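You operate a simulated robot arm through the tools that you are given. There is no shell and no other tool. Be economical: measure what you need, move in short steps, check, and stop when the job is done.

Carry out the task below with a simulated robot arm. There is one attempt and no reset: what you move stays moved.

Task
Squeeze-test the green tub on the steel table and sort it.
Fine: hold the lever till HOLD clears; 30 kPa or more goes in the green tray, less in the red one; leave the slide out.

The check looks at the end state, three seconds after you hand in, the way a careful person would. Anything else that was tipped, shoved, dropped, spilled or broken makes it a failure.

Robot
A 7-joint arm with a two-finger parallel gripper, fixed in place. Base frame: the origin is at the foot of the arm, x ahead of it, y to its left, z up; the work surface is at about z = 76. Units: cm, degrees, N and s.
With the tool pointing down near the work surface it reaches from about 20 to 68 cm from the base axis. Its first joint turns from -66.0 to 66.0 degrees. Payload 2.4 kg.
The tool frame sits at the grasp point between the pads (the TCP): z along the fingers, y along the line on which they close. The tips reach 3 cm beyond it. The gripper opens to 9.4 cm. The fingers are 2.8 cm wide and 1 cm thick; the gripper's body (5 by 9.6 cm) begins 5.5 cm behind the TCP.
Orientation is told as [roll, pitch, yaw] about the base's x, y, z axes, in that order, counted from this pose: with the fingers straight down and closing along the base's y, the tool's x points along the base's -x, its y along +y and its z along -z.

Tools
- The arm moves only by the tool step_arm. Its argument "targets" is a list of rows, each a list of 7 numbers: the shift along the tool's x, y, z in units of 30 mm (1.0 is 30 mm), then the turn, a rotation vector about the tool's x, y, z in units of 4 degrees (1.0 is 4 degrees), then the gripper command, from -1 (fully open) to 1 (shut), values between in proportion. In form: [[x, y, z, wx, wy, wz, grip], ...]. A call has 1 to 10 rows; each row shifts and turns the commanded pose from where the row before left it, along the tool's axes as they then stand. A call with a number of a shift or a turn outside -1 to 1 is refused whole. Each row takes 0.2 s and may step no farther than 5 cm and 8.6 degrees from the row before; otherwise, or with a gripper value out of range, the whole call is refused. Where a pose cannot be reached the arm comes as near as it can. A force on the tool above 60 N (or 10 N above the force at the start of the call, whichever is more), or a blocked arm, ends the call early, and 0.2 s more pass. The fingers move at their own pace (about 15.3 cm/s each) and stop on an object; they squeeze with about 44 N. The grip force told is the motor's: it shows also when the fingers shut on nothing. Time passes only in rows, and 0.2 s behind the last, so rows that do not move let the fingers close. The reply holds the time, the measured pose of the TCP, the force on the tool along the base axes, the opening and the grip force, in the units named above and with some noise, with the torque about the TCP (base axes, N m) and any sound that the robot's microphone picked up.
- Cameras (640 x 400 px; columns grow to the right, rows downward): "scene" is fixed at [4, 46.78, 146.09]; the picture's right is [-0.82, -0.57, 0.00], its down [-0.24, 0.35, -0.91] and it looks along [0.52, -0.75, -0.42] (base axes); focal length 361 px, centre (320, 200). "wrist" rides on the gripper at [7.6, 1.4, -10.2] in the tool frame; the picture's right is [-0.18, 0.98, 0.00], its down [-0.75, -0.14, -0.64] and it looks along [-0.63, -0.12, 0.77] (tool axes); focal length 243 px, centre (320, 200). There is no depth. A picture from a camera that has moved, and an enlarged one, comes with that camera's place and axes in the base frame and with its lens. The place of the scene camera against the robot may be out by one fixed shift of up to 1.2 cm in any direction.
- grab_frame(camera): a new picture of that camera. The clock stands still meanwhile.
- enlarge(camera, box): a new picture of the part [left, top, right, bottom] of that camera's present view, enlarged. The clock stands still meanwhile.
- close_job(): hands the job in; it is judged then, once.

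Go step by step. Nothing tells you positions but the pictures and the camera data: compare them with the known pose of the tool, close in by small moves and look again before you grip or let go. The budget is 120 turns and 76 pictures, counting those below and the enlarged ones. Unless the task says otherwise, let go and move clear before handing in, and close with one line.

The tools are called after "Call:" by a JSON object that holds its "fn" and its "kwargs". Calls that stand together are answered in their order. step_arm: Moves the arm, as the interface text tells. Its arguments: {"type":"object","properties":{"targets":{"type":"array","items":{"type":"array","items":{"type":"number"}}}},"required":["targets"]} The other tools are called the same way: grab_frame (camera) takes a picture; enlarge (camera, box) takes an enlarged picture of a part of a camera's view; close_job () hands the job in.

At the start:

```text
t: 0.0
tool_pos: [34.53, -2.63, 127.96]
tcp_rot: [-0.1, 0.0, 0.1]
ft_force: [0.0, -0.5, -0.7]
torque: [-0.02, -0.02, -0.05]
opening: 9.39
gripper_force: 0.1
```

scene: 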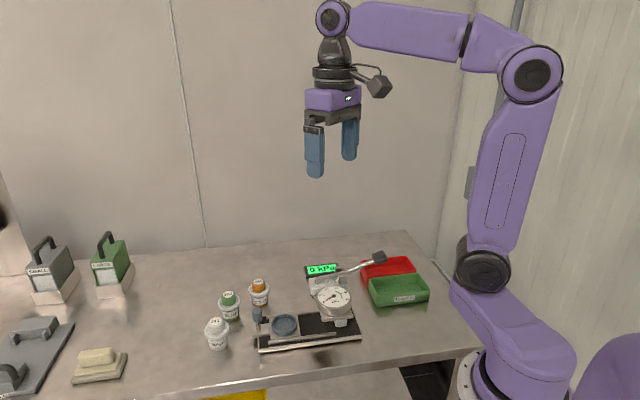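
wrist: 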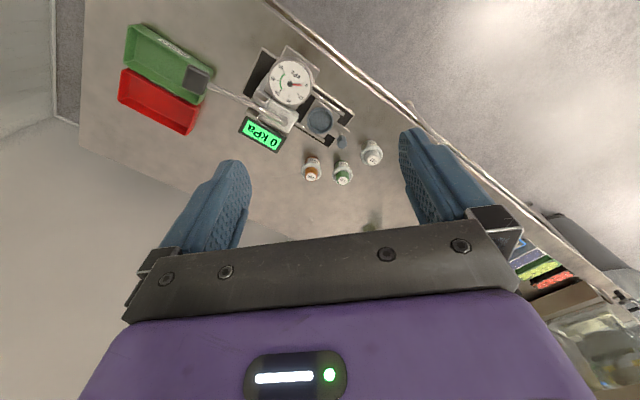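

I see a squeeze tester with a dial, display, lever and slide, three tubs (white, green, orange), and the red and green trays. I'll look closer first.

Call:
{"fn": "enlarge", "kwargs": {"camera": "scene", "box": [190, 230, 450, 370]}}

Call:
{"fn": "enlarge", "kwargs": {"camera": "wrist", "box": [100, 10, 420, 210]}}

```text
2.46 times, centred on (320, 300) of scene
camera zoom: at [4.0, 46.78, 146.09], right [-0.82, -0.57, 0.0], down [-0.24, 0.35, -0.91], along [0.52, -0.75, -0.42], focal length 888 px, centre (320, -46)
```

zoom: 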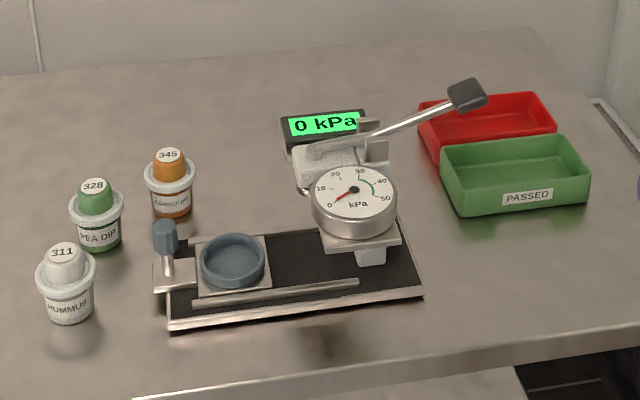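

```text
2.00 times, centred on (260, 110) of wrist
camera zoom: at [26.98, -1.3, 138.17], right [0.18, 0.98, 0.0], down [0.75, -0.14, 0.64], along [0.63, -0.12, -0.77], focal length 485 px, centre (440, 380)
```

zoom: 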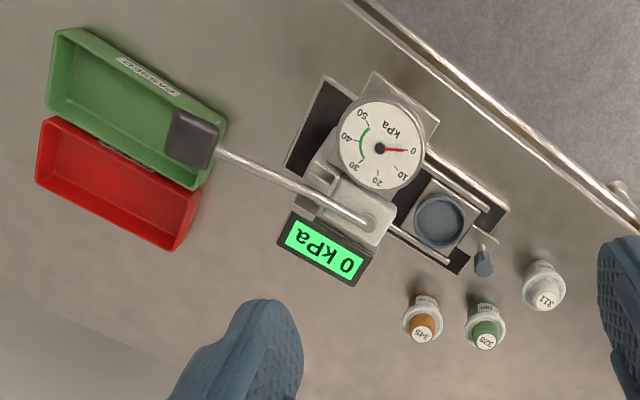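

The green tub (328) is near (67, -2.6). The cup is near (49, -5.6), the slide knob near (55, -1) and the lever end near (34, -23, 96). I'll move back and lower for a closer view of the tester.

Call:
{"fn": "step_arm", "kwargs": {"targets": [[0.46, 0, 0.9, 0, 0, 0, -1], [0.46, 0, 0.9, 0, 0, 0, -1], [0.46, 0, 0.9, 0, 0, 0, -1], [0.46, 0, 0.9, 0, 0, 0, -1], [0.46, 0, 0.9, 0, 0, 0, -1], [0.46, 0, 0.9, 0, 0, 0, -1], [0.46, 0, 0.9, 0, 0, 0, -1], [0, 0, 0, 0, 0, 0, -1]]}}

Call:
{"fn": "grab_frame", "kwargs": {"camera": "wrist"}}

Call:
{"fn": "enlarge", "kwargs": {"camera": "scene", "box": [240, 245, 400, 365]}}

```text
t: 1.8
tool_pos: [24.77, -2.78, 108.92]
tcp_rot: [-0.1, 0.0, -0.1]
ft_force: [0.8, 0.3, 0.4]
torque: [0.01, -0.04, -0.02]
opening: 9.37
gripper_force: 0.0
```

```text
71 pictures are left
camera wrist: at [17.17, -1.46, 119.22], right [0.18, 0.98, 0.0], down [0.75, -0.14, 0.64], along [0.63, -0.12, -0.77], focal length 243 px, centre (320, 200)
```

wrist: 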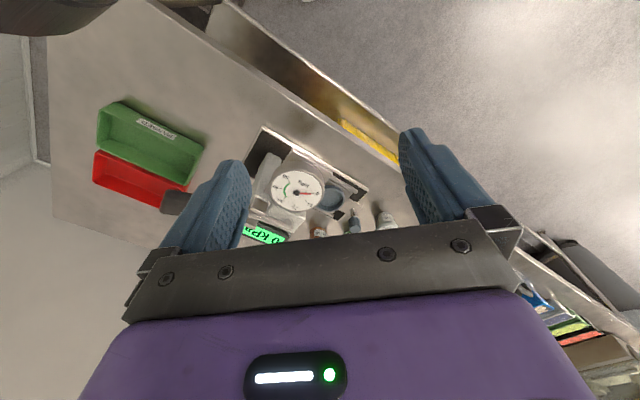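

```text
3.33 times, centred on (320, 305) of scene
camera zoom: at [4.0, 46.78, 146.09], right [-0.82, -0.57, 0.0], down [-0.24, 0.35, -0.91], along [0.52, -0.75, -0.42], focal length 1202 px, centre (320, -150)
```

zoom: 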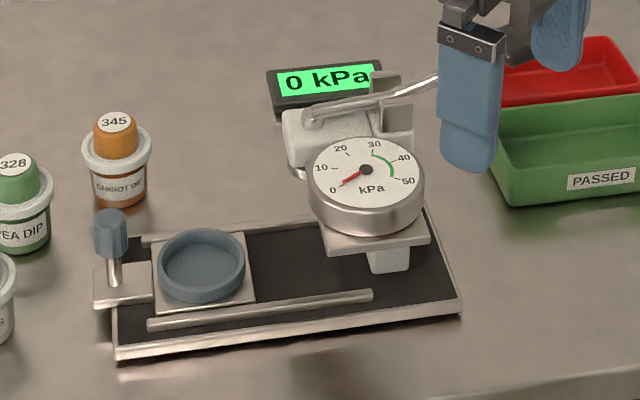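

The tester lies at about 45°, and its slide runs inward along (-0.7, -0.71). I'll move over the tubs for a closer look.

Call:
{"fn": "step_arm", "kwargs": {"targets": [[-1, 0, 0.2, 0, 0, 0, -1], [-1, 0, 0.2, 0, 0, 0, -1], [-1, 0, 0.2, 0, 0, 0, -1], [-1, 0, 0.2, 0, 0, 0, -1], [-1, 0, 0.3, 0, 0, 0, -1], [-1, 0, 0.3, 0, 0, 0, -1], [-1, 0, 0.3, 0, 0, 0, -0.7], [-1, 0, 0.4, 0, 0, 0, -0.6], [-1, 0, 0.4, 0, 0, 0, -0.6], [-1, 0, 0.5, 0, 0, 0, -0.6]]}}

Call:
{"fn": "grab_frame", "kwargs": {"camera": "wrist"}}

```text
t: 4.0
tool_pos: [54.9, -2.53, 100.01]
tcp_rot: [0.0, 0.0, 0.0]
ft_force: [0.3, 0.6, 0.3]
torque: [0.0, 0.03, -0.01]
opening: 7.48
gripper_force: 0.1
```

```text
69 pictures are left
camera wrist: at [47.3, -1.28, 110.3], right [0.18, 0.98, 0.0], down [0.75, -0.14, 0.64], along [0.63, -0.12, -0.77], focal length 243 px, centre (320, 200)
```

wrist: 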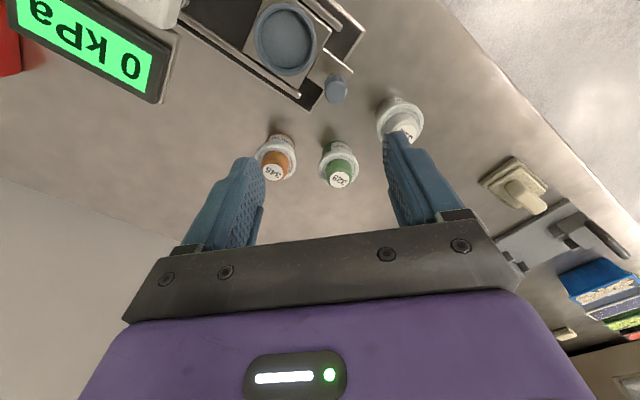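

The green tub is at about (66.2, -2.2). I'll move above it and turn to yaw -45, so the camera stays clear of the tester later.

Call:
{"fn": "step_arm", "kwargs": {"targets": [[-0.95, 0.03, 0.3, 0, 0, 0, -0.6], [-0.95, 0.03, 0.5, 0, 0, 0, -0.6], [-0.95, 0.03, 0.6, 0, 0, 0, -0.6], [-0.9, 0, 0.6, 0, 0, 0, -0.6], [0, 0, 0, 0, 0, 1, -0.6], [0, 0, 0, 0, 0, 1, -0.6], [0, 0, 0, 0, 0, 1, -0.6], [0, 0, 0, 0, 0, 1, -0.6], [0, 0, 0, 0, 0, 1, -0.6], [0, 0, 0, 0, 0, 1, -0.6]]}}

Call:
{"fn": "step_arm", "kwargs": {"targets": [[0, 0, 0, 0, 0, 1, -0.6], [0, 0, 0, 0, 0, 1, -0.6], [0, 0, 0, 0, 0, 1, -0.6], [0, 0, 0, 0, 0, 1, -0.6], [0, 0, 0, 0, 0, 1, -0.6], [0, 0, 0, 0, 0, 0, -0.6]]}}

Call:
{"fn": "grab_frame", "kwargs": {"camera": "wrist"}}

Call:
{"fn": "enlarge", "kwargs": {"camera": "scene", "box": [150, 220, 310, 360]}}

```text
t: 6.2
tool_pos: [66.05, -2.35, 94.06]
tcp_rot: [-0.1, 0.0, -24.0]
ft_force: [-0.2, -0.2, 0.5]
torque: [0.03, -0.03, -0.02]
opening: 7.5
gripper_force: 0.1
```

```text
t: 7.6
tool_pos: [66.16, -2.35, 94.05]
tcp_rot: [0.1, 0.0, -44.1]
ft_force: [0.3, -0.6, 0.2]
torque: [0.0, 0.02, 0.0]
opening: 7.52
gripper_force: 0.0
```

```text
68 pictures are left
camera wrist: at [61.71, 3.89, 104.34], right [0.82, 0.58, 0.0], down [0.44, -0.63, 0.64], along [0.37, -0.52, -0.77], focal length 243 px, centre (320, 200)
```

wrist: 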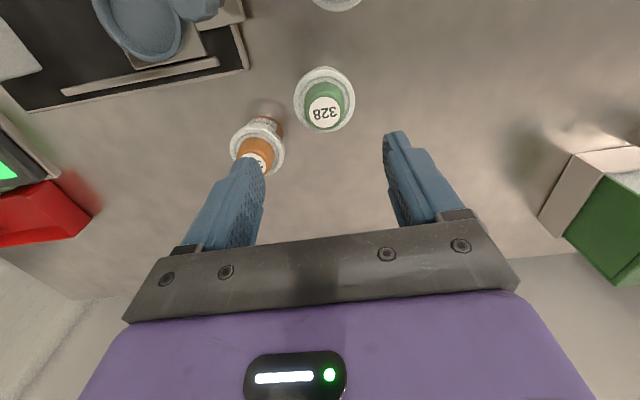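

```text
2.86 times, centred on (230, 290) of scene
camera zoom: at [4.0, 46.78, 146.09], right [-0.82, -0.57, 0.0], down [-0.24, 0.35, -0.91], along [0.52, -0.75, -0.42], focal length 1031 px, centre (577, -57)
```

zoom: 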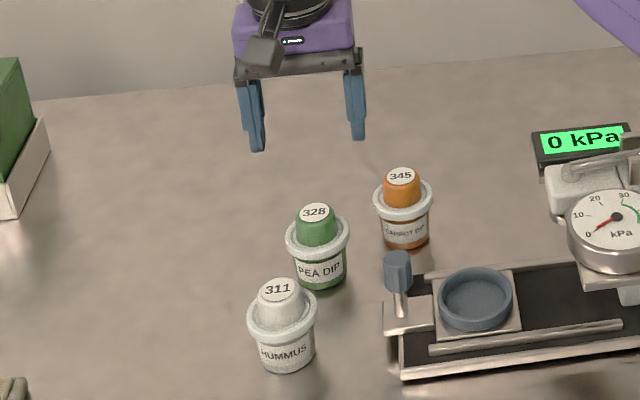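

The rim centre is at about (66.5, -2.0, 80.4), and the rim is about 5.9 cm across. I'll open wider, lower partway and check alignment.

Call:
{"fn": "step_arm", "kwargs": {"targets": [[0, 0.15, 0.4, 0, 0, -0.2, -0.85], [0, 0, 0.7, 0, 0, 0, -0.85], [0, 0, 0.7, 0, 0, 0, -0.85], [0, 0, 0.7, 0, 0, 0, -0.85], [0, 0, 0, 0, 0, 0, -0.85]]}}

Call:
{"fn": "grab_frame", "kwargs": {"camera": "wrist"}}

Call:
{"fn": "enlarge", "kwargs": {"camera": "scene", "box": [150, 220, 310, 360]}}

```text
t: 8.8
tool_pos: [66.58, -2.07, 86.5]
tcp_rot: [0.0, 0.0, -43.2]
ft_force: [0.2, 0.4, -0.6]
torque: [-0.01, -0.03, 0.04]
opening: 8.73
gripper_force: 0.0
```

```text
66 pictures are left
camera wrist: at [61.94, 4.16, 96.78], right [0.81, 0.59, 0.0], down [0.45, -0.62, 0.64], along [0.38, -0.52, -0.77], focal length 243 px, centre (320, 200)
```

wrist: 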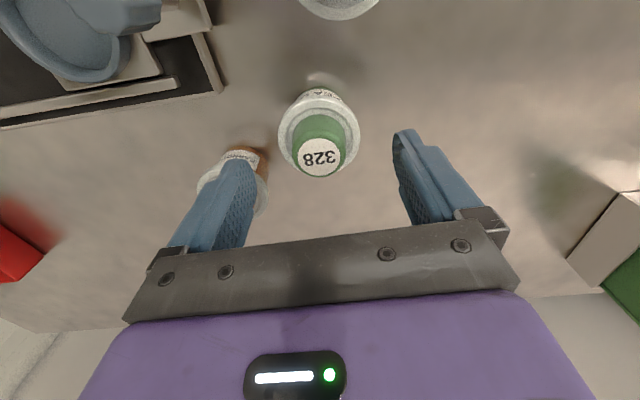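

```text
2.86 times, centred on (230, 290) of scene
camera zoom: at [4.0, 46.78, 146.09], right [-0.82, -0.57, 0.0], down [-0.24, 0.35, -0.91], along [0.52, -0.75, -0.42], focal length 1031 px, centre (577, -57)
```

zoom: 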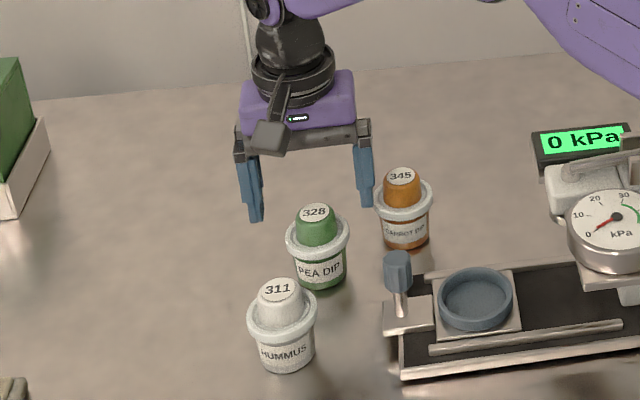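

Alignment is good. I'll narrow the opening slightly for clearance from the orange tub, lower to z 81.5 and close.

Call:
{"fn": "step_arm", "kwargs": {"targets": [[0, 0, 0, 0, 0, 0, -0.67], [0, 0, 0.4, 0, 0, 0, -0.67], [0, 0, 0.4, 0, 0, 0, -0.67], [0, 0, 0.4, 0, 0, 0, -0.67], [0, 0, 0.45, 0, 0, 0, -0.67], [0, 0, 0, 0, 0, 0, -0.67]]}}

Call:
{"fn": "grab_frame", "kwargs": {"camera": "wrist"}}

Call:
{"fn": "enlarge", "kwargs": {"camera": "scene", "box": [180, 250, 290, 350]}}

```text
t: 10.2
tool_pos: [66.44, -2.15, 81.54]
tcp_rot: [0.0, 0.1, -43.2]
ft_force: [-0.3, 1.0, 0.5]
torque: [0.04, 0.02, 0.0]
opening: 7.88
gripper_force: 0.0
```

```text
64 pictures are left
camera wrist: at [61.89, 4.1, 91.83], right [0.81, 0.59, 0.0], down [0.45, -0.62, 0.64], along [0.38, -0.52, -0.77], focal length 243 px, centre (320, 200)
```

wrist: 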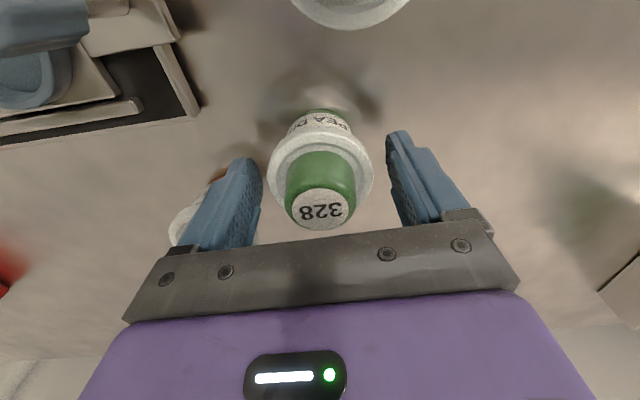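

```text
4.00 times, centred on (235, 300) of scene
camera zoom: at [4.0, 46.78, 146.09], right [-0.82, -0.57, 0.0], down [-0.24, 0.35, -0.91], along [0.52, -0.75, -0.42], focal length 1443 px, centre (660, -200)
```

zoom: 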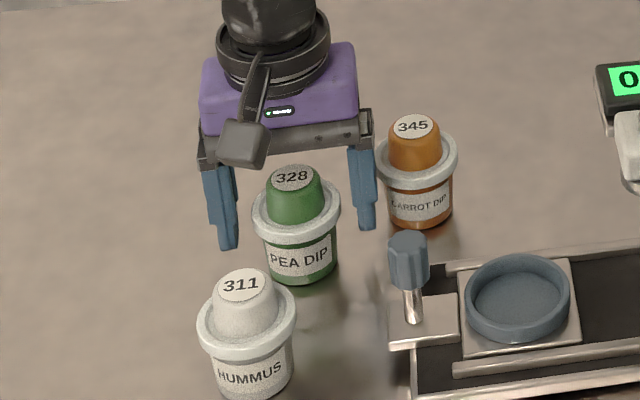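

The rim is centred between the fingers at the right depth, so I'm closing.

Call:
{"fn": "step_arm", "kwargs": {"targets": [[0, 0, 0, 0, 0, 0, -0.3], [0, 0, 0, 0, 0, 0, 0.2], [0, 0, 0, 0, 0, 0, 0.2], [0, 0, -0.3, 0, 0, 0, 0.2], [0, 0, -0.5, 0, 0, 0, 0.2]]}}

Call:
{"fn": "grab_frame", "kwargs": {"camera": "wrist"}}

```text
t: 11.4
tool_pos: [66.56, -2.03, 83.99]
tcp_rot: [0.0, 0.0, -43.2]
ft_force: [0.4, -0.4, -0.4]
torque: [-0.01, -0.03, 0.0]
opening: 5.72
gripper_force: 44.4
```

```text
62 pictures are left
camera wrist: at [61.95, 4.17, 94.22], right [0.81, 0.59, 0.0], down [0.45, -0.62, 0.64], along [0.38, -0.52, -0.77], focal length 243 px, centre (320, 200)
```

wrist: 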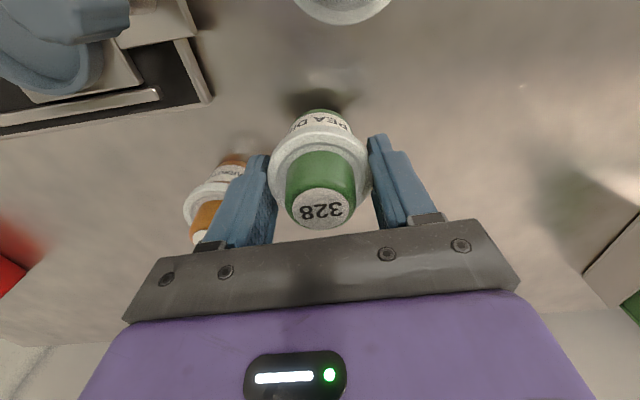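

The tub is held. I'll lift it and carry it over the cup.

Call:
{"fn": "step_arm", "kwargs": {"targets": [[0, 0, -0.9, 0, 0, 0, 0.2], [0, 0, -0.9, 0, 0, 0, 0.2], [0, 0, -0.9, 0, 0, 0, 0.2], [0, 0, -0.9, 0, 0, 0, 0.2], [0.63, -0.91, 0, 0, 0, 0, 0.2], [0.63, -0.91, 0, 0, 0, 0, 0.2], [0.63, -0.91, 0, 0, 0, 0, 0.2], [0.63, -0.91, 0, 0, 0, 0, 0.2], [0.63, -0.91, 0, 0, 0, 0, 0.2], [0, 0, 0, 0, 0, 0, 0.2]]}}

Call:
{"fn": "grab_frame", "kwargs": {"camera": "wrist"}}

Call:
{"fn": "enlarge", "kwargs": {"camera": "scene", "box": [220, 220, 380, 360]}}

```text
t: 13.6
tool_pos: [50.21, -5.48, 94.82]
tcp_rot: [0.0, 0.1, -43.3]
ft_force: [0.2, 0.5, -1.7]
torque: [0.0, -0.02, -0.02]
opening: 5.7
gripper_force: 43.9
```

```text
61 pictures are left
camera wrist: at [45.69, 0.73, 105.02], right [0.81, 0.59, 0.0], down [0.45, -0.62, 0.64], along [0.38, -0.52, -0.77], focal length 243 px, centre (320, 200)
```

wrist: 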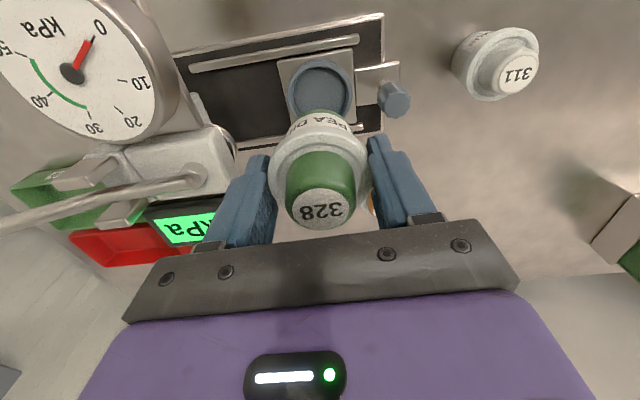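

```text
2.86 times, centred on (300, 290) of scene
camera zoom: at [4.0, 46.78, 146.09], right [-0.82, -0.57, 0.0], down [-0.24, 0.35, -0.91], along [0.52, -0.75, -0.42], focal length 1031 px, centre (377, -57)
```

zoom: 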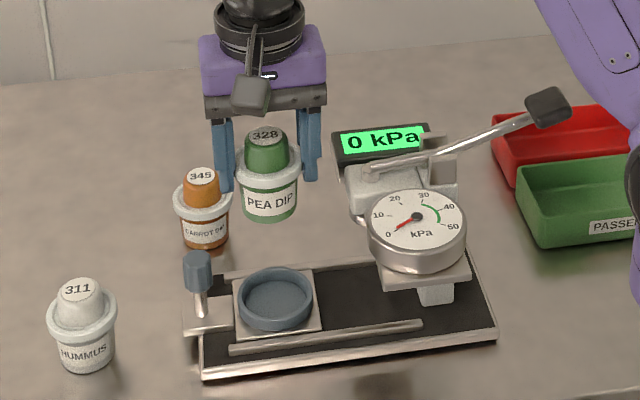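

I'll nudge toward the cup centre, at about (50, -5.2), and lower partway to check.

Call:
{"fn": "step_arm", "kwargs": {"targets": [[0.1, 0.03, 0.5, 0, 0, 0, 0.2], [0, 0, 0.6, 0, 0, 0, 0.2], [0, 0, 0.6, 0, 0, 0, 0.2], [0, 0, 0.5, 0, 0, 0, 0.2], [0, 0, 0, 0, 0, 0, 0.2]]}}

Call:
{"fn": "grab_frame", "kwargs": {"camera": "wrist"}}

Call:
{"fn": "enlarge", "kwargs": {"camera": "scene", "box": [240, 265, 340, 350]}}

```text
t: 14.8
tool_pos: [50.02, -5.32, 88.18]
tcp_rot: [0.0, 0.0, -43.2]
ft_force: [0.5, -0.5, -0.5]
torque: [0.02, 0.01, 0.03]
opening: 5.7
gripper_force: 44.2
```

```text
59 pictures are left
camera wrist: at [45.58, 0.97, 98.39], right [0.81, 0.59, 0.0], down [0.45, -0.62, 0.64], along [0.38, -0.52, -0.77], focal length 243 px, centre (320, 200)
```

wrist: 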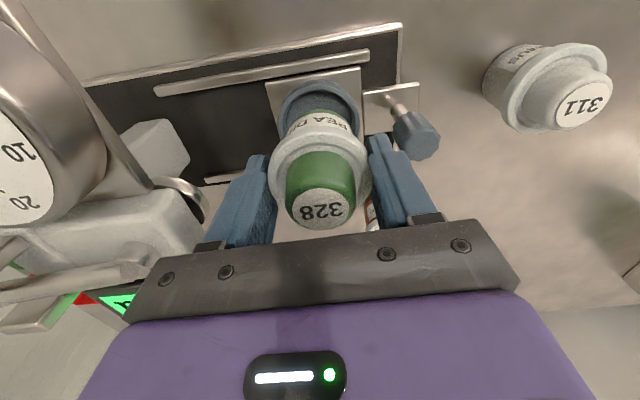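

```text
4.71 times, centred on (290, 308) of scene
camera zoom: at [4.0, 46.78, 146.09], right [-0.82, -0.57, 0.0], down [-0.24, 0.35, -0.91], along [0.52, -0.75, -0.42], focal length 1697 px, centre (461, -306)
```

zoom: 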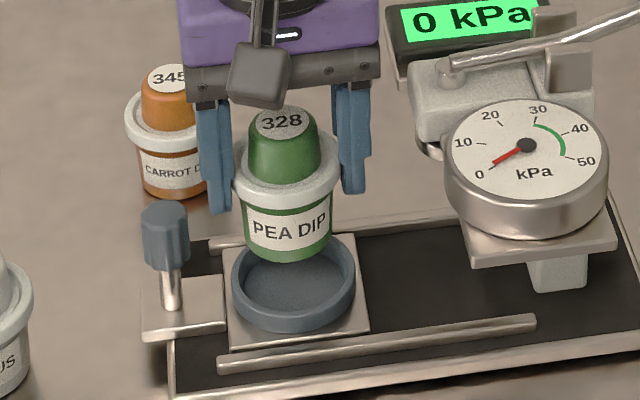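

The cup is about 0.4 cm further along tool +x, so I'll correct for that and lower gently until contact.

Call:
{"fn": "step_arm", "kwargs": {"targets": [[0.13, 0.03, 0.3, 0, 0, 0, 0.2], [0, 0, 0.4, 0, 0, 0, 0.2], [0, 0, 0.3, 0, 0, 0, 0.2], [0, 0, 0.1, 0, 0, 0, 0.2], [0, 0, 0, 0, 0, 0, 0.2]]}}

Call:
{"fn": "enlarge", "kwargs": {"camera": "scene", "box": [240, 265, 340, 350]}}

Call:
{"fn": "grab_frame", "kwargs": {"camera": "wrist"}}

```text
t: 16.0
tool_pos: [49.93, -5.05, 85.18]
tcp_rot: [0.2, -0.3, -43.2]
ft_force: [-5.8, -2.3, 52.7]
torque: [0.65, 0.95, 0.08]
opening: 5.7
gripper_force: 43.6
```

```text
4.71 times, centred on (290, 308) of scene
camera zoom: at [3.9, 46.78, 146.09], right [-0.82, -0.57, 0.0], down [-0.24, 0.35, -0.91], along [0.52, -0.75, -0.42], focal length 1697 px, centre (461, -306)
```

zoom: 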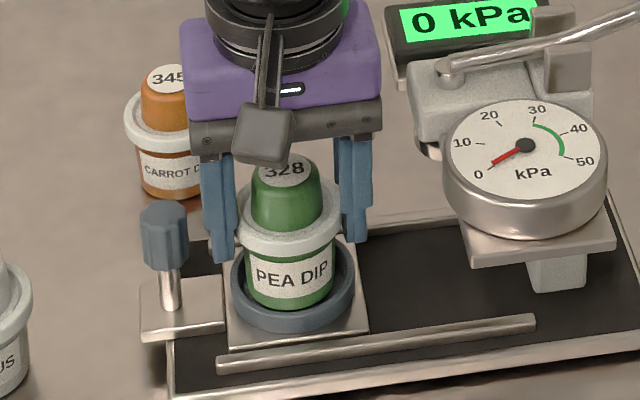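

```text
56 pictures are left
camera wrist: at [45.35, 1.11, 95.32], right [0.81, 0.59, 0.01], down [0.45, -0.62, 0.65], along [0.38, -0.52, -0.76], focal length 243 px, centre (320, 200)
```

wrist: 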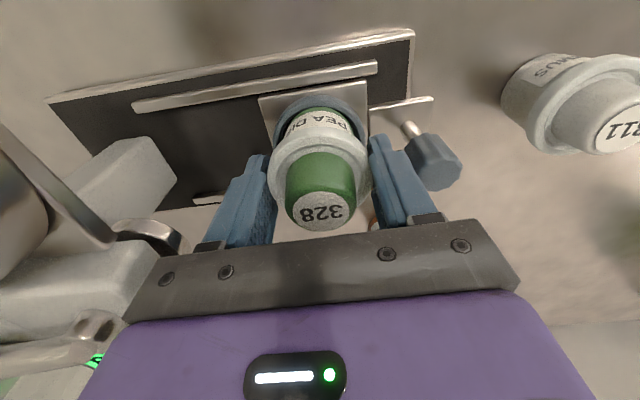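

Contact came early at 52 N, and the torque puts it about 1.9 cm toward the front, so the tub is on the cup's front rim. I'll lift slightly, shift back 0.5 cm and retry gently.

Call:
{"fn": "step_arm", "kwargs": {"targets": [[0, 0, -0.3, 0, 0, 0, 0.2], [-0.16, -0.02, 0, 0, 0, 0, 0.2], [0, 0, 0, 0, 0, 0, 0.2]]}}

Call:
{"fn": "step_arm", "kwargs": {"targets": [[0, 0, 0.15, 0, 0, 0, 0.2], [0, 0, 0.05, 0, 0, 0, 0.2], [0, 0, 0, 0, 0, 0, 0.2]]}}

```text
t: 16.8
tool_pos: [50.21, -5.47, 85.7]
tcp_rot: [0.0, 0.0, -43.1]
ft_force: [-0.1, 0.7, -0.1]
torque: [0.0, 0.03, -0.03]
opening: 5.7
gripper_force: 44.2
```

```text
t: 17.6
tool_pos: [50.07, -5.38, 85.14]
tcp_rot: [0.0, 0.0, -43.2]
ft_force: [0.3, -0.1, -0.8]
torque: [0.01, 0.03, 0.0]
opening: 5.73
gripper_force: 44.4
```

Now z 85.14 is free of contact, so I'm continuing down in small steps.

Call:
{"fn": "step_arm", "kwargs": {"targets": [[0, 0, 0.07, 0, 0, 0, 0.2], [0, 0, 0.07, 0, 0, 0, 0.2], [0, 0, 0, 0, 0, 0, 0.2]]}}

Call:
{"fn": "enlarge", "kwargs": {"camera": "scene", "box": [240, 265, 340, 350]}}

```text
t: 18.4
tool_pos: [50.08, -5.35, 84.67]
tcp_rot: [0.0, 0.0, -43.2]
ft_force: [-0.2, -0.1, -1.0]
torque: [0.03, -0.02, 0.0]
opening: 5.7
gripper_force: 44.0
```

```text
4.71 times, centred on (290, 308) of scene
camera zoom: at [4.0, 46.78, 146.09], right [-0.82, -0.57, 0.0], down [-0.24, 0.35, -0.91], along [0.52, -0.75, -0.42], focal length 1697 px, centre (461, -306)
```

zoom: 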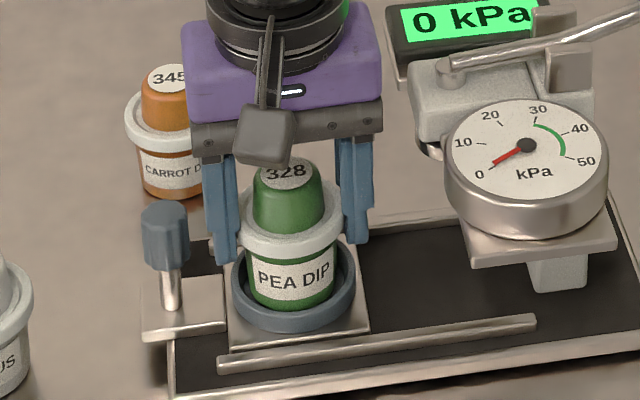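

It's inside the cup now. I'll keep going down to the floor.

Call:
{"fn": "step_arm", "kwargs": {"targets": [[0, 0, 0.06, 0, 0, 0, 0.2], [0, 0, 0.06, 0, 0, 0, 0.2], [0, 0, 0.06, 0, 0, 0, 0.2], [0, 0, 0, 0, 0, 0, 0.2]]}}

```text
t: 19.4
tool_pos: [50.12, -5.28, 84.13]
tcp_rot: [0.0, -0.1, -43.3]
ft_force: [-0.9, -0.2, -1.6]
torque: [0.03, -0.01, 0.03]
opening: 5.7
gripper_force: 44.3
```

Call:
{"fn": "step_arm", "kwargs": {"targets": [[0, 0, 0.06, 0, 0, 0, 0.2], [0, 0, 0.06, 0, 0, 0, 0.2], [0, 0, 0, 0, 0, 0, 0.2]]}}

```text
t: 20.2
tool_pos: [50.06, -5.2, 84.1]
tcp_rot: [0.1, -0.1, -43.2]
ft_force: [-15.2, 6.0, 53.9]
torque: [-0.38, 0.1, -0.1]
opening: 5.71
gripper_force: 43.6
```

The tub is on the cup floor. I'll relieve the pressure, release and lift.

Call:
{"fn": "step_arm", "kwargs": {"targets": [[0, 0, -0.1, 0, 0, 0, 0.2], [0, 0, 0, 0, 0, 0, 0], [0, 0, 0, 0, 0, 0, -0.5], [0, 0, 0, 0, 0, 0, -0.5]]}}

Call:
{"fn": "grab_frame", "kwargs": {"camera": "wrist"}}

Call:
{"fn": "enlarge", "kwargs": {"camera": "scene", "box": [240, 265, 340, 350]}}

```text
t: 21.2
tool_pos: [50.18, -5.42, 84.05]
tcp_rot: [0.0, 0.1, -43.2]
ft_force: [-1.1, -0.5, -0.7]
torque: [0.0, 0.0, -0.01]
opening: 7.05
gripper_force: 0.0
```

```text
54 pictures are left
camera wrist: at [45.61, 0.85, 94.39], right [0.81, 0.59, 0.0], down [0.45, -0.62, 0.64], along [0.38, -0.52, -0.77], focal length 243 px, centre (320, 200)
```

wrist: 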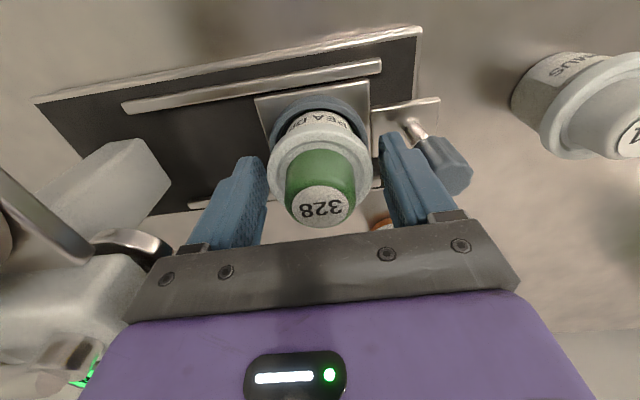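

```text
4.71 times, centred on (290, 308) of scene
camera zoom: at [4.0, 46.78, 146.09], right [-0.82, -0.57, 0.0], down [-0.24, 0.35, -0.91], along [0.52, -0.75, -0.42], focal length 1697 px, centre (461, -306)
```

zoom: 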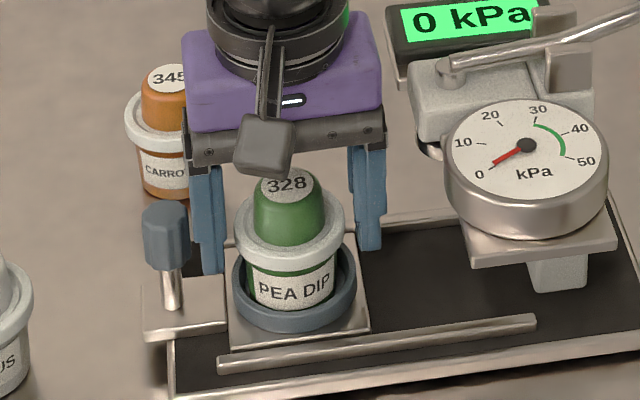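

The tub is standing upright in the cup. I'll lift, pass over the slide knob, close the fingers and come down outside the knob to push the slide in.

Call:
{"fn": "step_arm", "kwargs": {"targets": [[0, 0, -0.8, 0, 0, 0, -0.5], [0, 0, -0.8, 0, 0, 0, -0.5], [0, 0, -0.8, 0, 0, 0, -0.5], [-0.05, 0.9, 0, 0, 0, 0, 1], [-0.05, 0.9, 0, 0, 0, 0, 1], [-0.05, 0.9, 0, 0, 0, 0, 1], [-0.03, 0.9, 0, 0, 0, 0, 1], [0, 0, 0, 0, 0, 0, 1]]}}

Call:
{"fn": "grab_frame", "kwargs": {"camera": "wrist"}}

Call:
{"fn": "enlarge", "kwargs": {"camera": "scene", "box": [190, 235, 350, 355]}}

```text
t: 23.0
tool_pos: [57.89, 2.22, 91.44]
tcp_rot: [0.0, 0.0, -43.2]
ft_force: [0.2, -0.5, 0.5]
torque: [-0.01, 0.04, 0.01]
opening: 0.0
gripper_force: 33.1
```

```text
52 pictures are left
camera wrist: at [53.37, 8.42, 101.7], right [0.81, 0.59, 0.0], down [0.45, -0.62, 0.64], along [0.38, -0.52, -0.77], focal length 243 px, centre (320, 200)
```

wrist: 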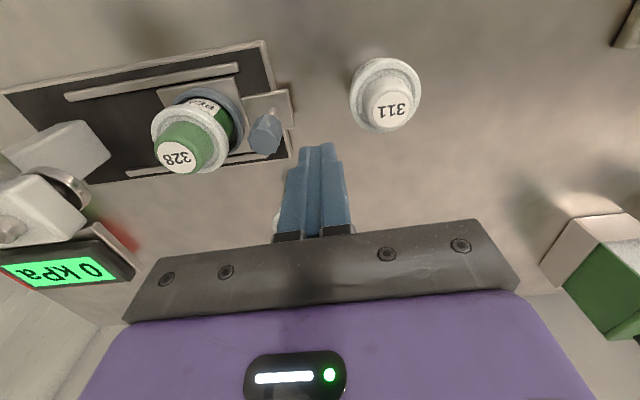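

```text
3.33 times, centred on (270, 295) of scene
camera zoom: at [4.0, 46.78, 146.09], right [-0.82, -0.57, 0.0], down [-0.24, 0.35, -0.91], along [0.52, -0.75, -0.42], focal length 1202 px, centre (487, -117)
```

zoom: 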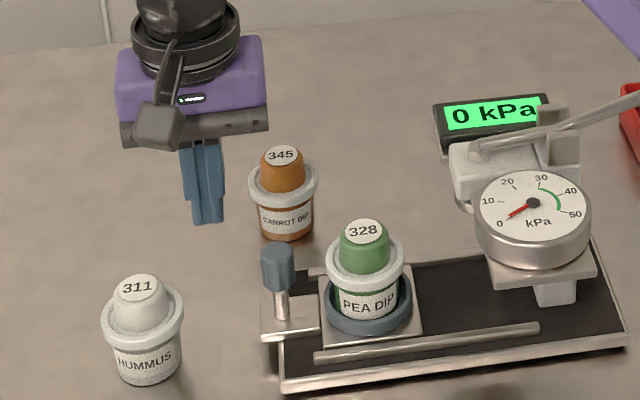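

The knob is at (55, -1), and the fingers are lined up outside it, about 4.3 cm away along the slide axis. I'll lower and push inward in small steps.

Call:
{"fn": "step_arm", "kwargs": {"targets": [[0, 0, 0.8, 0, 0, 0, 1], [0, 0, 0.8, 0, 0, 0, 1], [0, 0, 0.75, 0, 0, 0, 1], [0, -0.4, 0, 0, 0, 0, 1], [0.01, -0.4, 0, 0, 0, 0, 1], [0.01, -0.3, 0, 0, 0, 0, 1], [0.01, -0.3, 0, 0, 0, 0, 1], [0.01, -0.3, 0, 0, 0, 0, 1], [0, 0, 0, 0, 0, 0, 1]]}}

Call:
{"fn": "enlarge", "kwargs": {"camera": "scene", "box": [210, 235, 370, 355]}}

```text
t: 25.0
tool_pos: [54.29, -1.63, 84.19]
tcp_rot: [0.0, 0.0, -43.1]
ft_force: [0.2, 0.6, -0.9]
torque: [-0.04, 0.04, -0.02]
opening: 0.01
gripper_force: 33.0
```

```text
3.33 times, centred on (290, 295) of scene
camera zoom: at [4.0, 46.78, 146.09], right [-0.82, -0.57, 0.0], down [-0.24, 0.35, -0.91], along [0.52, -0.75, -0.42], focal length 1202 px, centre (420, -117)
```

zoom: 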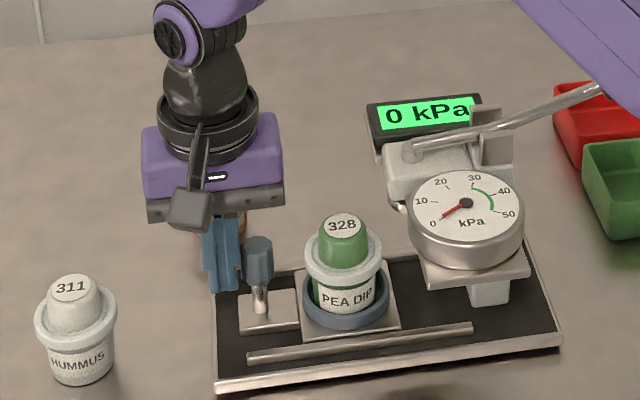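

The slide moves freely with the tub steady. I'll keep pushing toward the stop.

Call:
{"fn": "step_arm", "kwargs": {"targets": [[0.01, -0.3, 0, 0, 0, 0, 1], [0.01, -0.3, 0, 0, 0, 0, 1], [0.01, -0.3, 0, 0, 0, 0, 1], [0.01, -0.3, 0, 0, 0, 0, 1], [0, 0, 0, 0, 0, 0, 1]]}}

Call:
{"fn": "enlarge", "kwargs": {"camera": "scene", "box": [240, 235, 400, 355]}}

Call:
{"fn": "grab_frame", "kwargs": {"camera": "wrist"}}

```text
t: 26.2
tool_pos: [51.8, -4.03, 84.24]
tcp_rot: [-0.1, -0.1, -43.2]
ft_force: [0.8, -0.2, -0.2]
torque: [0.0, -0.03, -0.03]
opening: 0.02
gripper_force: 33.2
```

```text
3.33 times, centred on (320, 295) of scene
camera zoom: at [4.0, 46.78, 146.09], right [-0.82, -0.57, 0.0], down [-0.24, 0.35, -0.91], along [0.52, -0.75, -0.42], focal length 1202 px, centre (320, -117)
```

zoom: 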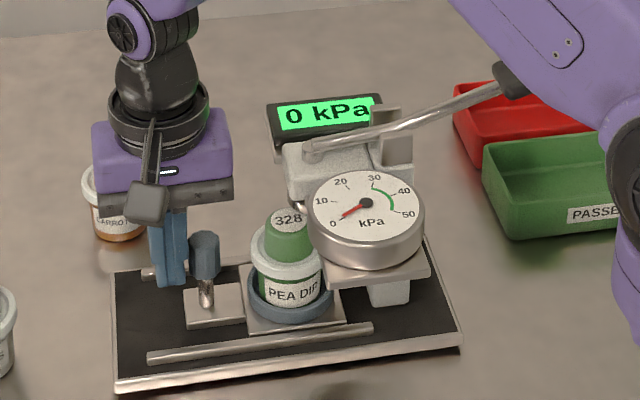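

```text
48 pictures are left
camera wrist: at [47.29, 2.19, 94.51], right [0.81, 0.59, 0.0], down [0.45, -0.62, 0.64], along [0.38, -0.52, -0.77], focal length 243 px, centre (320, 200)
```

wrist: 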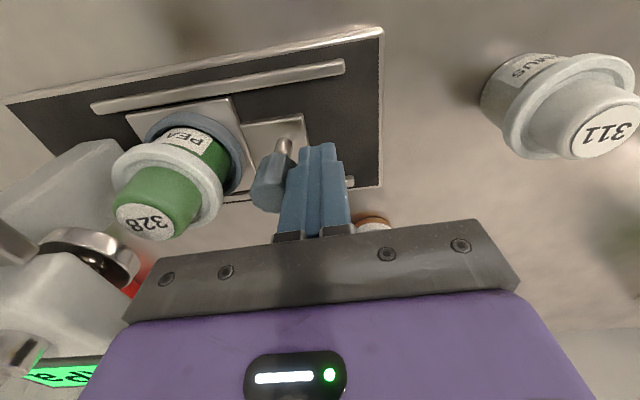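

The press foot looks to be about 2.5 cm further in. I'm continuing to the stop.

Call:
{"fn": "step_arm", "kwargs": {"targets": [[0.01, -0.25, 0, 0, 0, 0, 1], [0.01, -0.25, 0, 0, 0, 0, 1], [0.01, -0.25, 0, 0, 0, 0, 1], [0, 0, 0, 0, 0, 0, 1]]}}

Call:
{"fn": "enlarge", "kwargs": {"camera": "scene", "box": [240, 235, 400, 355]}}

Call:
{"fn": "grab_frame", "kwargs": {"camera": "wrist"}}

```text
t: 27.2
tool_pos: [50.57, -5.22, 84.24]
tcp_rot: [0.3, -0.3, -42.9]
ft_force: [26.1, 22.0, -12.3]
torque: [0.07, -0.09, 0.04]
opening: 0.0
gripper_force: 32.9
```

```text
3.33 times, centred on (320, 295) of scene
camera zoom: at [4.08, 46.83, 146.07], right [-0.82, -0.57, 0.0], down [-0.24, 0.35, -0.91], along [0.52, -0.75, -0.42], focal length 1202 px, centre (320, -117)
```

zoom: 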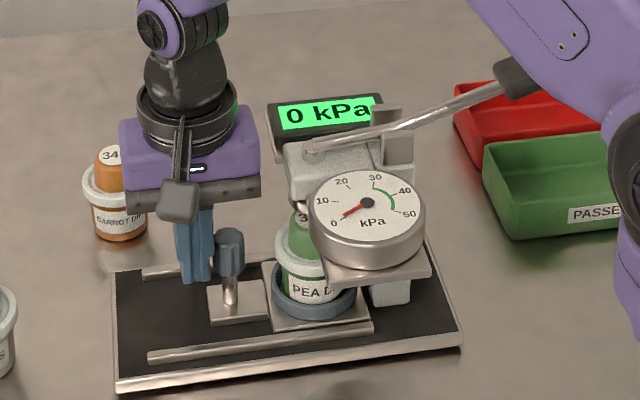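

```text
46 pictures are left
camera wrist: at [45.84, 0.94, 94.51], right [0.8, 0.59, 0.01], down [0.45, -0.62, 0.65], along [0.39, -0.52, -0.76], focal length 243 px, centre (320, 200)
```

wrist: 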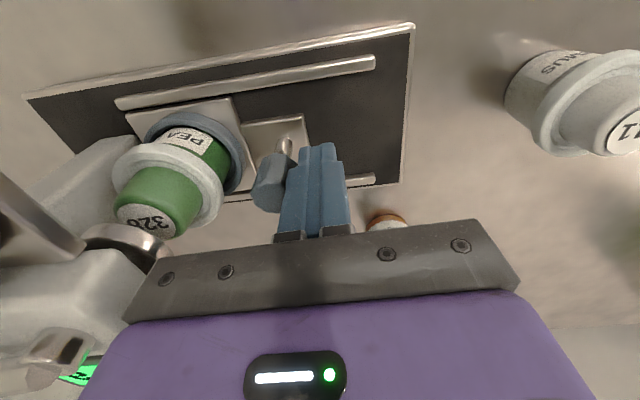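

The push now meets 34 N at finger height. I'll check whether this is the slide stop or the tub touching the press foot.

Call:
{"fn": "enlarge", "kwargs": {"camera": "wrist", "box": [0, 90, 260, 290]}}

Call:
{"fn": "enlarge", "kwargs": {"camera": "scene", "box": [285, 265, 365, 330]}}

```text
2.00 times, centred on (130, 190) of wrist
camera zoom: at [45.84, 0.94, 94.51], right [0.8, 0.59, 0.01], down [0.45, -0.62, 0.65], along [0.39, -0.52, -0.76], focal length 485 px, centre (700, 220)
```

zoom: 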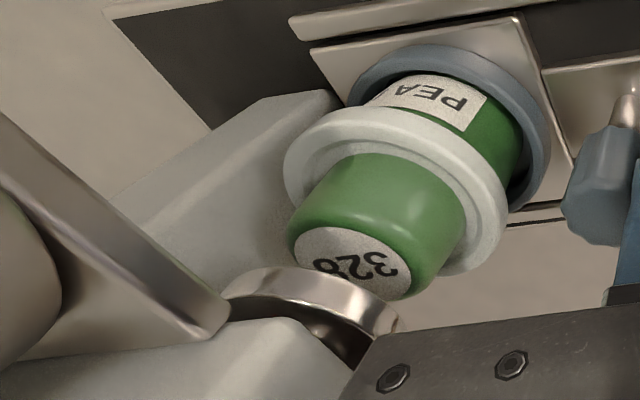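

```text
6.15 times, centred on (325, 298) of scene
camera zoom: at [4.08, 46.83, 146.07], right [-0.82, -0.57, 0.0], down [-0.24, 0.35, -0.91], along [0.52, -0.75, -0.42], focal length 2220 px, centre (289, -400)
```

zoom: 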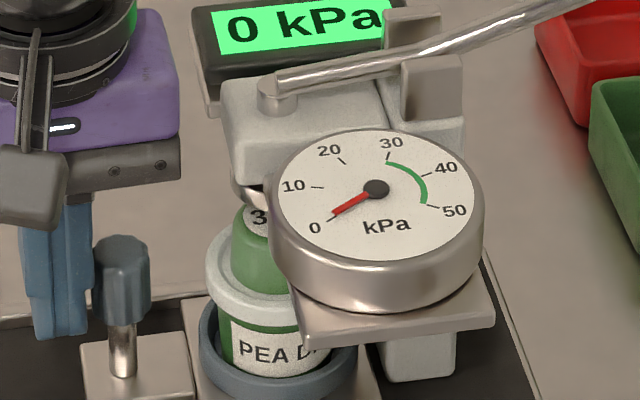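

The slide's stop is the column right behind the slide plate, and the tub is under the foot. I'll back off, rise and go to view the lever.

Call:
{"fn": "step_arm", "kwargs": {"targets": [[0, 0.2, 0, 0, 0, 0, 1], [0, 0.3, 0, 0, 0, 0, 1], [0, 0, -1, 0, 0, 0, 1], [0, 0, -1, 0, 0, 0, 1], [0, 0, -1, 0, 0, 0, 1], [0, 0, -1, 0, 0, 0, 1], [0, 0, -1, 0, 0, 0, 1], [0, 0, -1, 0, 0, 0, 1], [0, 0, -1, 0, 0, 0, 1], [0, 0, -1, 0, 0, 0, 1]]}}

Call:
{"fn": "step_arm", "kwargs": {"targets": [[0.37, -0.945, 0, 0, 0, 0, 1], [0.37, -0.945, 0, 0, 0, 0, 1], [0.37, -0.945, 0, 0, 0, 0, 1], [0.37, -0.945, 0, 0, 0, 0, 1], [0.37, -0.945, 0, 0, 0, 0, 1], [0.37, -0.945, 0, 0, 0, 0, 1], [0.37, -0.945, 0, 0, 0, 0, 1], [0.37, -0.945, 0, 0, 0, 0, 1], [0, 0, 0, 0, 0, 0, 1]]}}

Call:
{"fn": "grab_frame", "kwargs": {"camera": "wrist"}}

Call:
{"fn": "grab_frame", "kwargs": {"camera": "scene"}}

```text
t: 29.4
tool_pos: [51.1, -4.38, 108.38]
tcp_rot: [-0.1, 0.1, -43.2]
ft_force: [-0.4, 0.1, 0.0]
torque: [0.0, 0.01, -0.02]
opening: 0.01
gripper_force: 33.1
```

```text
t: 31.4
tool_pos: [29.42, -14.9, 108.27]
tcp_rot: [-0.1, 0.0, -43.2]
ft_force: [0.9, 0.9, 0.1]
torque: [-0.03, 0.03, 0.0]
opening: 0.0
gripper_force: 33.4
```

```text
43 pictures are left
camera wrist: at [24.77, -8.72, 118.55], right [0.81, 0.59, 0.0], down [0.45, -0.62, 0.64], along [0.38, -0.52, -0.77], focal length 243 px, centre (320, 200)
```

wrist: 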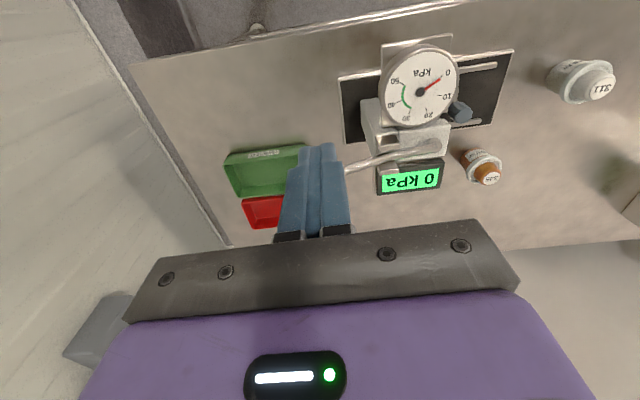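

```text
42 pictures are left
```

scene: 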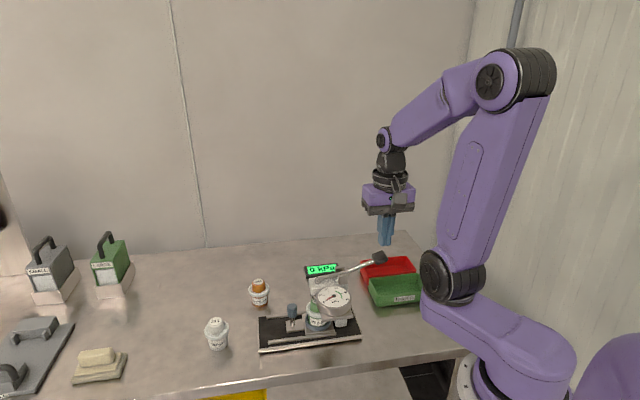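

The lever knob should be near (33.5, -22.8, 96.7), in line with the rod. I'll move above it.

Call:
{"fn": "step_arm", "kwargs": {"targets": [[-0.91, -0.33, 0, 0, 0, 0, 1], [-0.91, -0.33, 0, 0, 0, 0, 1], [-0.91, -0.33, 0, 0, 0, 0, 1], [0, 0, 0.6, 0, 0, 0, 1], [0, 0, 0.6, 0, 0, 0, 1], [0, 0, 0, 0, 0, 0, 1]]}}

Call:
{"fn": "grab_frame", "kwargs": {"camera": "wrist"}}

Call:
{"fn": "enlarge", "kwargs": {"camera": "scene", "box": [290, 180, 450, 320]}}

```text
t: 32.8
tool_pos: [33.31, -22.91, 104.74]
tcp_rot: [0.1, 0.0, -43.2]
ft_force: [0.7, -1.0, 0.1]
torque: [-0.02, 0.0, 0.0]
opening: 0.02
gripper_force: 33.3
```

```text
41 pictures are left
camera wrist: at [28.78, -16.58, 114.9], right [0.81, 0.59, 0.0], down [0.45, -0.62, 0.64], along [0.38, -0.52, -0.77], focal length 243 px, centre (320, 200)
```

wrist: 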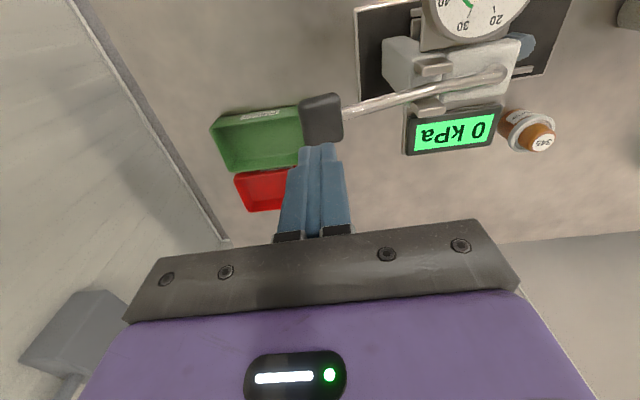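

```text
2.86 times, centred on (370, 250) of scene
camera zoom: at [4.0, 46.78, 146.09], right [-0.82, -0.57, 0.0], down [-0.24, 0.35, -0.91], along [0.52, -0.75, -0.42], focal length 1031 px, centre (177, 57)
```

zoom: 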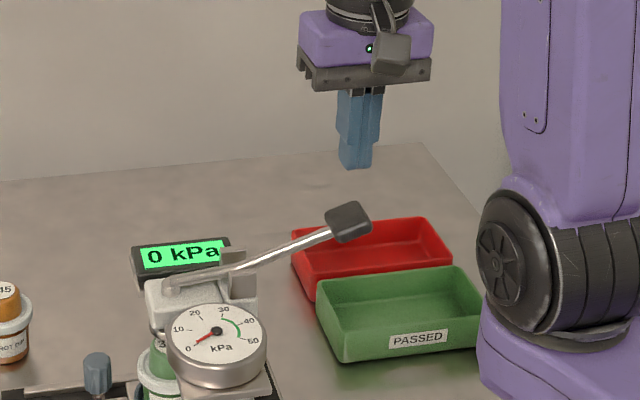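

The lever knob is just below the fingertips, with a small offset. I'll correct it and lower to touch.

Call:
{"fn": "step_arm", "kwargs": {"targets": [[0.12, 0, 0.3, 0, 0, 0, 1], [0, 0, 0.3, 0, 0, 0, 1], [0, 0, 0.3, 0, 0, 0, 1], [0, 0, 0.3, 0, 0, 0, 1], [0, 0, 0, 0, 0, 0, 1]]}}

Call:
{"fn": "enlarge", "kwargs": {"camera": "scene", "box": [290, 180, 450, 320]}}

```text
t: 34.0
tool_pos: [32.89, -22.41, 100.99]
tcp_rot: [0.0, 0.0, -43.3]
ft_force: [-0.8, 0.7, 0.3]
torque: [0.05, 0.0, -0.02]
opening: 0.0
gripper_force: 33.0
```

```text
2.86 times, centred on (370, 250) of scene
camera zoom: at [4.0, 46.78, 146.09], right [-0.82, -0.57, 0.0], down [-0.24, 0.35, -0.91], along [0.52, -0.75, -0.42], focal length 1031 px, centre (177, 57)
```

zoom: 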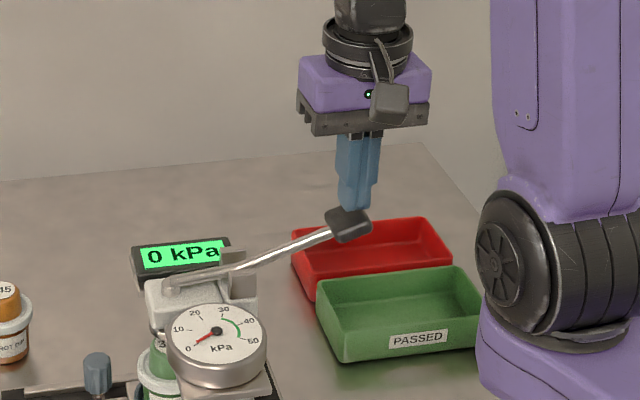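

The tips are at the knob, so I'm pressing down in small steps.

Call:
{"fn": "step_arm", "kwargs": {"targets": [[0, -0.05, 0.2, 0, 0, 0, 1], [0, -0.05, 0.2, 0, 0, 0, 1], [0, -0.05, 0.2, 0, 0, 0, 1], [0, -0.04, 0.2, 0, 0, 0, 1], [0, 0, 0, 0, 0, 0, 1]]}}

Call:
{"fn": "enlarge", "kwargs": {"camera": "scene", "box": [290, 180, 450, 320]}}

```text
t: 35.2
tool_pos: [32.4, -23.03, 98.53]
tcp_rot: [0.2, 0.0, -43.2]
ft_force: [0.4, -0.4, 1.2]
torque: [-0.04, -0.02, -0.01]
opening: 0.0
gripper_force: 33.3
```

```text
2.86 times, centred on (370, 250) of scene
camera zoom: at [4.0, 46.78, 146.09], right [-0.82, -0.57, 0.0], down [-0.24, 0.35, -0.91], along [0.52, -0.75, -0.42], focal length 1031 px, centre (177, 57)
```

zoom: 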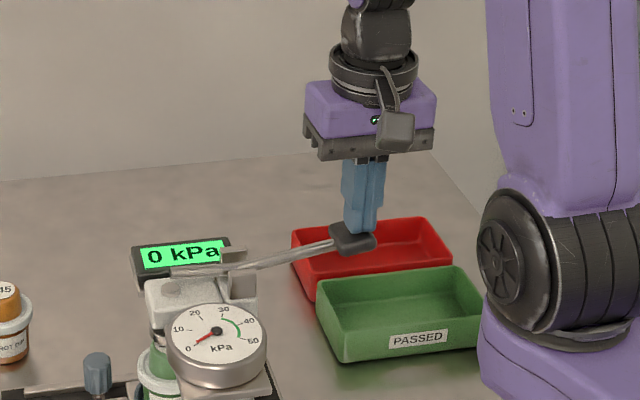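

The lever is following easily. I'm continuing down.

Call:
{"fn": "step_arm", "kwargs": {"targets": [[0, 0, 0.2, 0, 0, 0, 1], [0, -0.02, 0.2, 0, 0, 0, 1], [0, 0, 0.2, 0, 0, 0, 1], [0, 0, 0, 0, 0, 0, 1]]}}

Call:
{"fn": "enlarge", "kwargs": {"camera": "scene", "box": [290, 180, 450, 320]}}

```text
t: 36.2
tool_pos: [32.5, -22.92, 96.93]
tcp_rot: [0.0, -0.1, -43.2]
ft_force: [-0.9, -0.9, 1.0]
torque: [-0.05, 0.03, 0.02]
opening: 0.0
gripper_force: 32.9
```

```text
2.86 times, centred on (370, 250) of scene
camera zoom: at [4.0, 46.78, 146.09], right [-0.82, -0.57, 0.0], down [-0.24, 0.35, -0.91], along [0.52, -0.75, -0.42], focal length 1031 px, centre (177, 57)
```

zoom: 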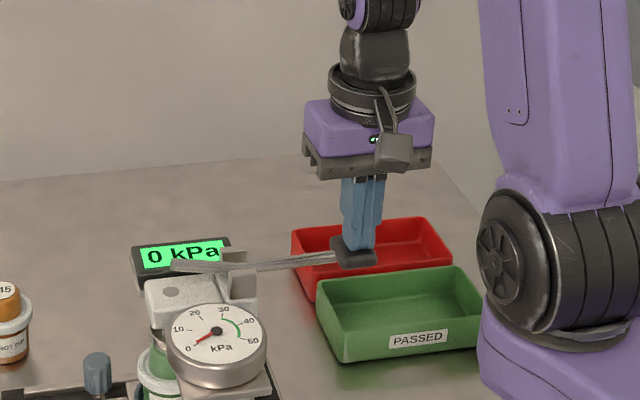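

The lever hinges at the bracket and its inner end has risen, with no pressure shown yet. I'll check the foot before pressing further.

Call:
{"fn": "enlarge", "kwargs": {"camera": "scene", "box": [295, 250, 375, 325]}}

Call:
{"fn": "grab_frame", "kwargs": {"camera": "wrist"}}

```text
5.33 times, centred on (335, 288) of scene
camera zoom: at [4.0, 46.78, 146.09], right [-0.82, -0.57, 0.0], down [-0.24, 0.35, -0.91], along [0.52, -0.75, -0.42], focal length 1924 px, centre (240, -267)
```

zoom: 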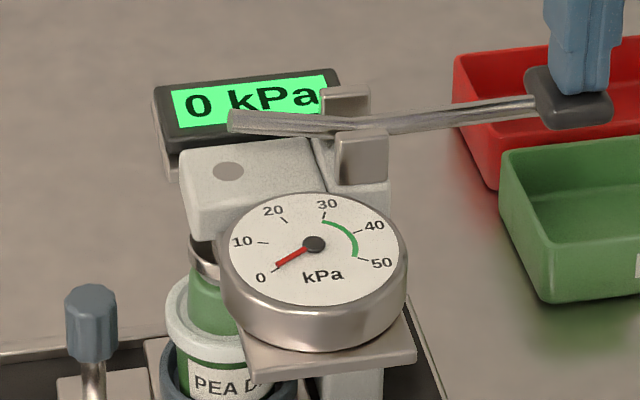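

```text
35 pictures are left
camera wrist: at [27.95, -16.78, 107.16], right [0.81, 0.59, 0.0], down [0.45, -0.62, 0.64], along [0.38, -0.52, -0.77], focal length 243 px, centre (320, 200)
```

wrist: 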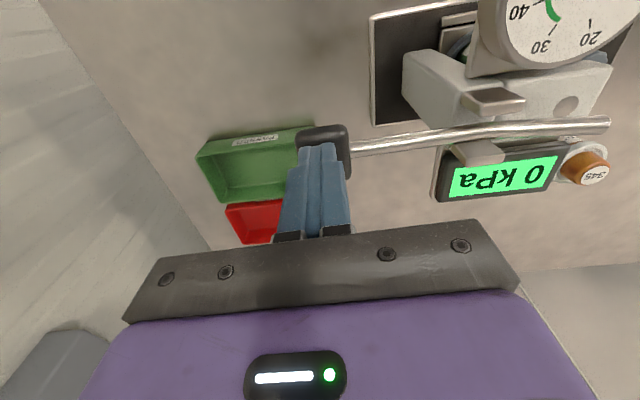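

The plunger has gone down with the lever and its foot is nearly on the cap, so this is the right direction. I'm continuing slowly.

Call:
{"fn": "step_arm", "kwargs": {"targets": [[0, 0, 0.15, 0, 0, 0, 1], [0, 0, 0.15, 0, 0, 0, 1], [0, 0, 0.15, 0, 0, 0, 1], [0, 0, 0, 0, 0, 0, 1]]}}

Call:
{"fn": "enlarge", "kwargs": {"camera": "scene", "box": [290, 240, 400, 325]}}

```text
t: 37.2
tool_pos: [32.58, -22.91, 95.4]
tcp_rot: [-0.1, 0.0, -43.2]
ft_force: [-0.3, -1.1, 2.1]
torque: [-0.01, 0.0, -0.02]
opening: 0.0
gripper_force: 33.5
```

```text
4.71 times, centred on (345, 282) of scene
camera zoom: at [4.0, 46.78, 146.09], right [-0.82, -0.57, 0.0], down [-0.24, 0.35, -0.91], along [0.52, -0.75, -0.42], focal length 1697 px, centre (202, -188)
```

zoom: 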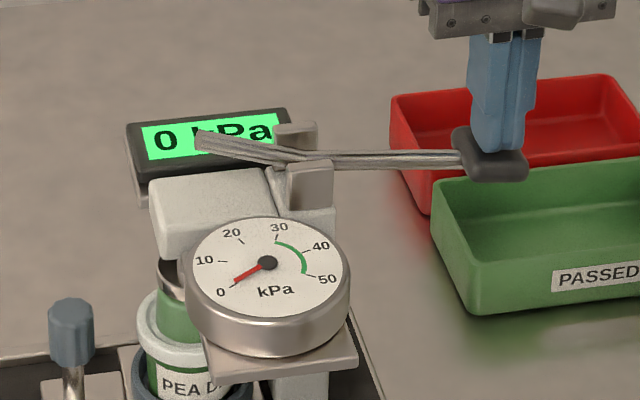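

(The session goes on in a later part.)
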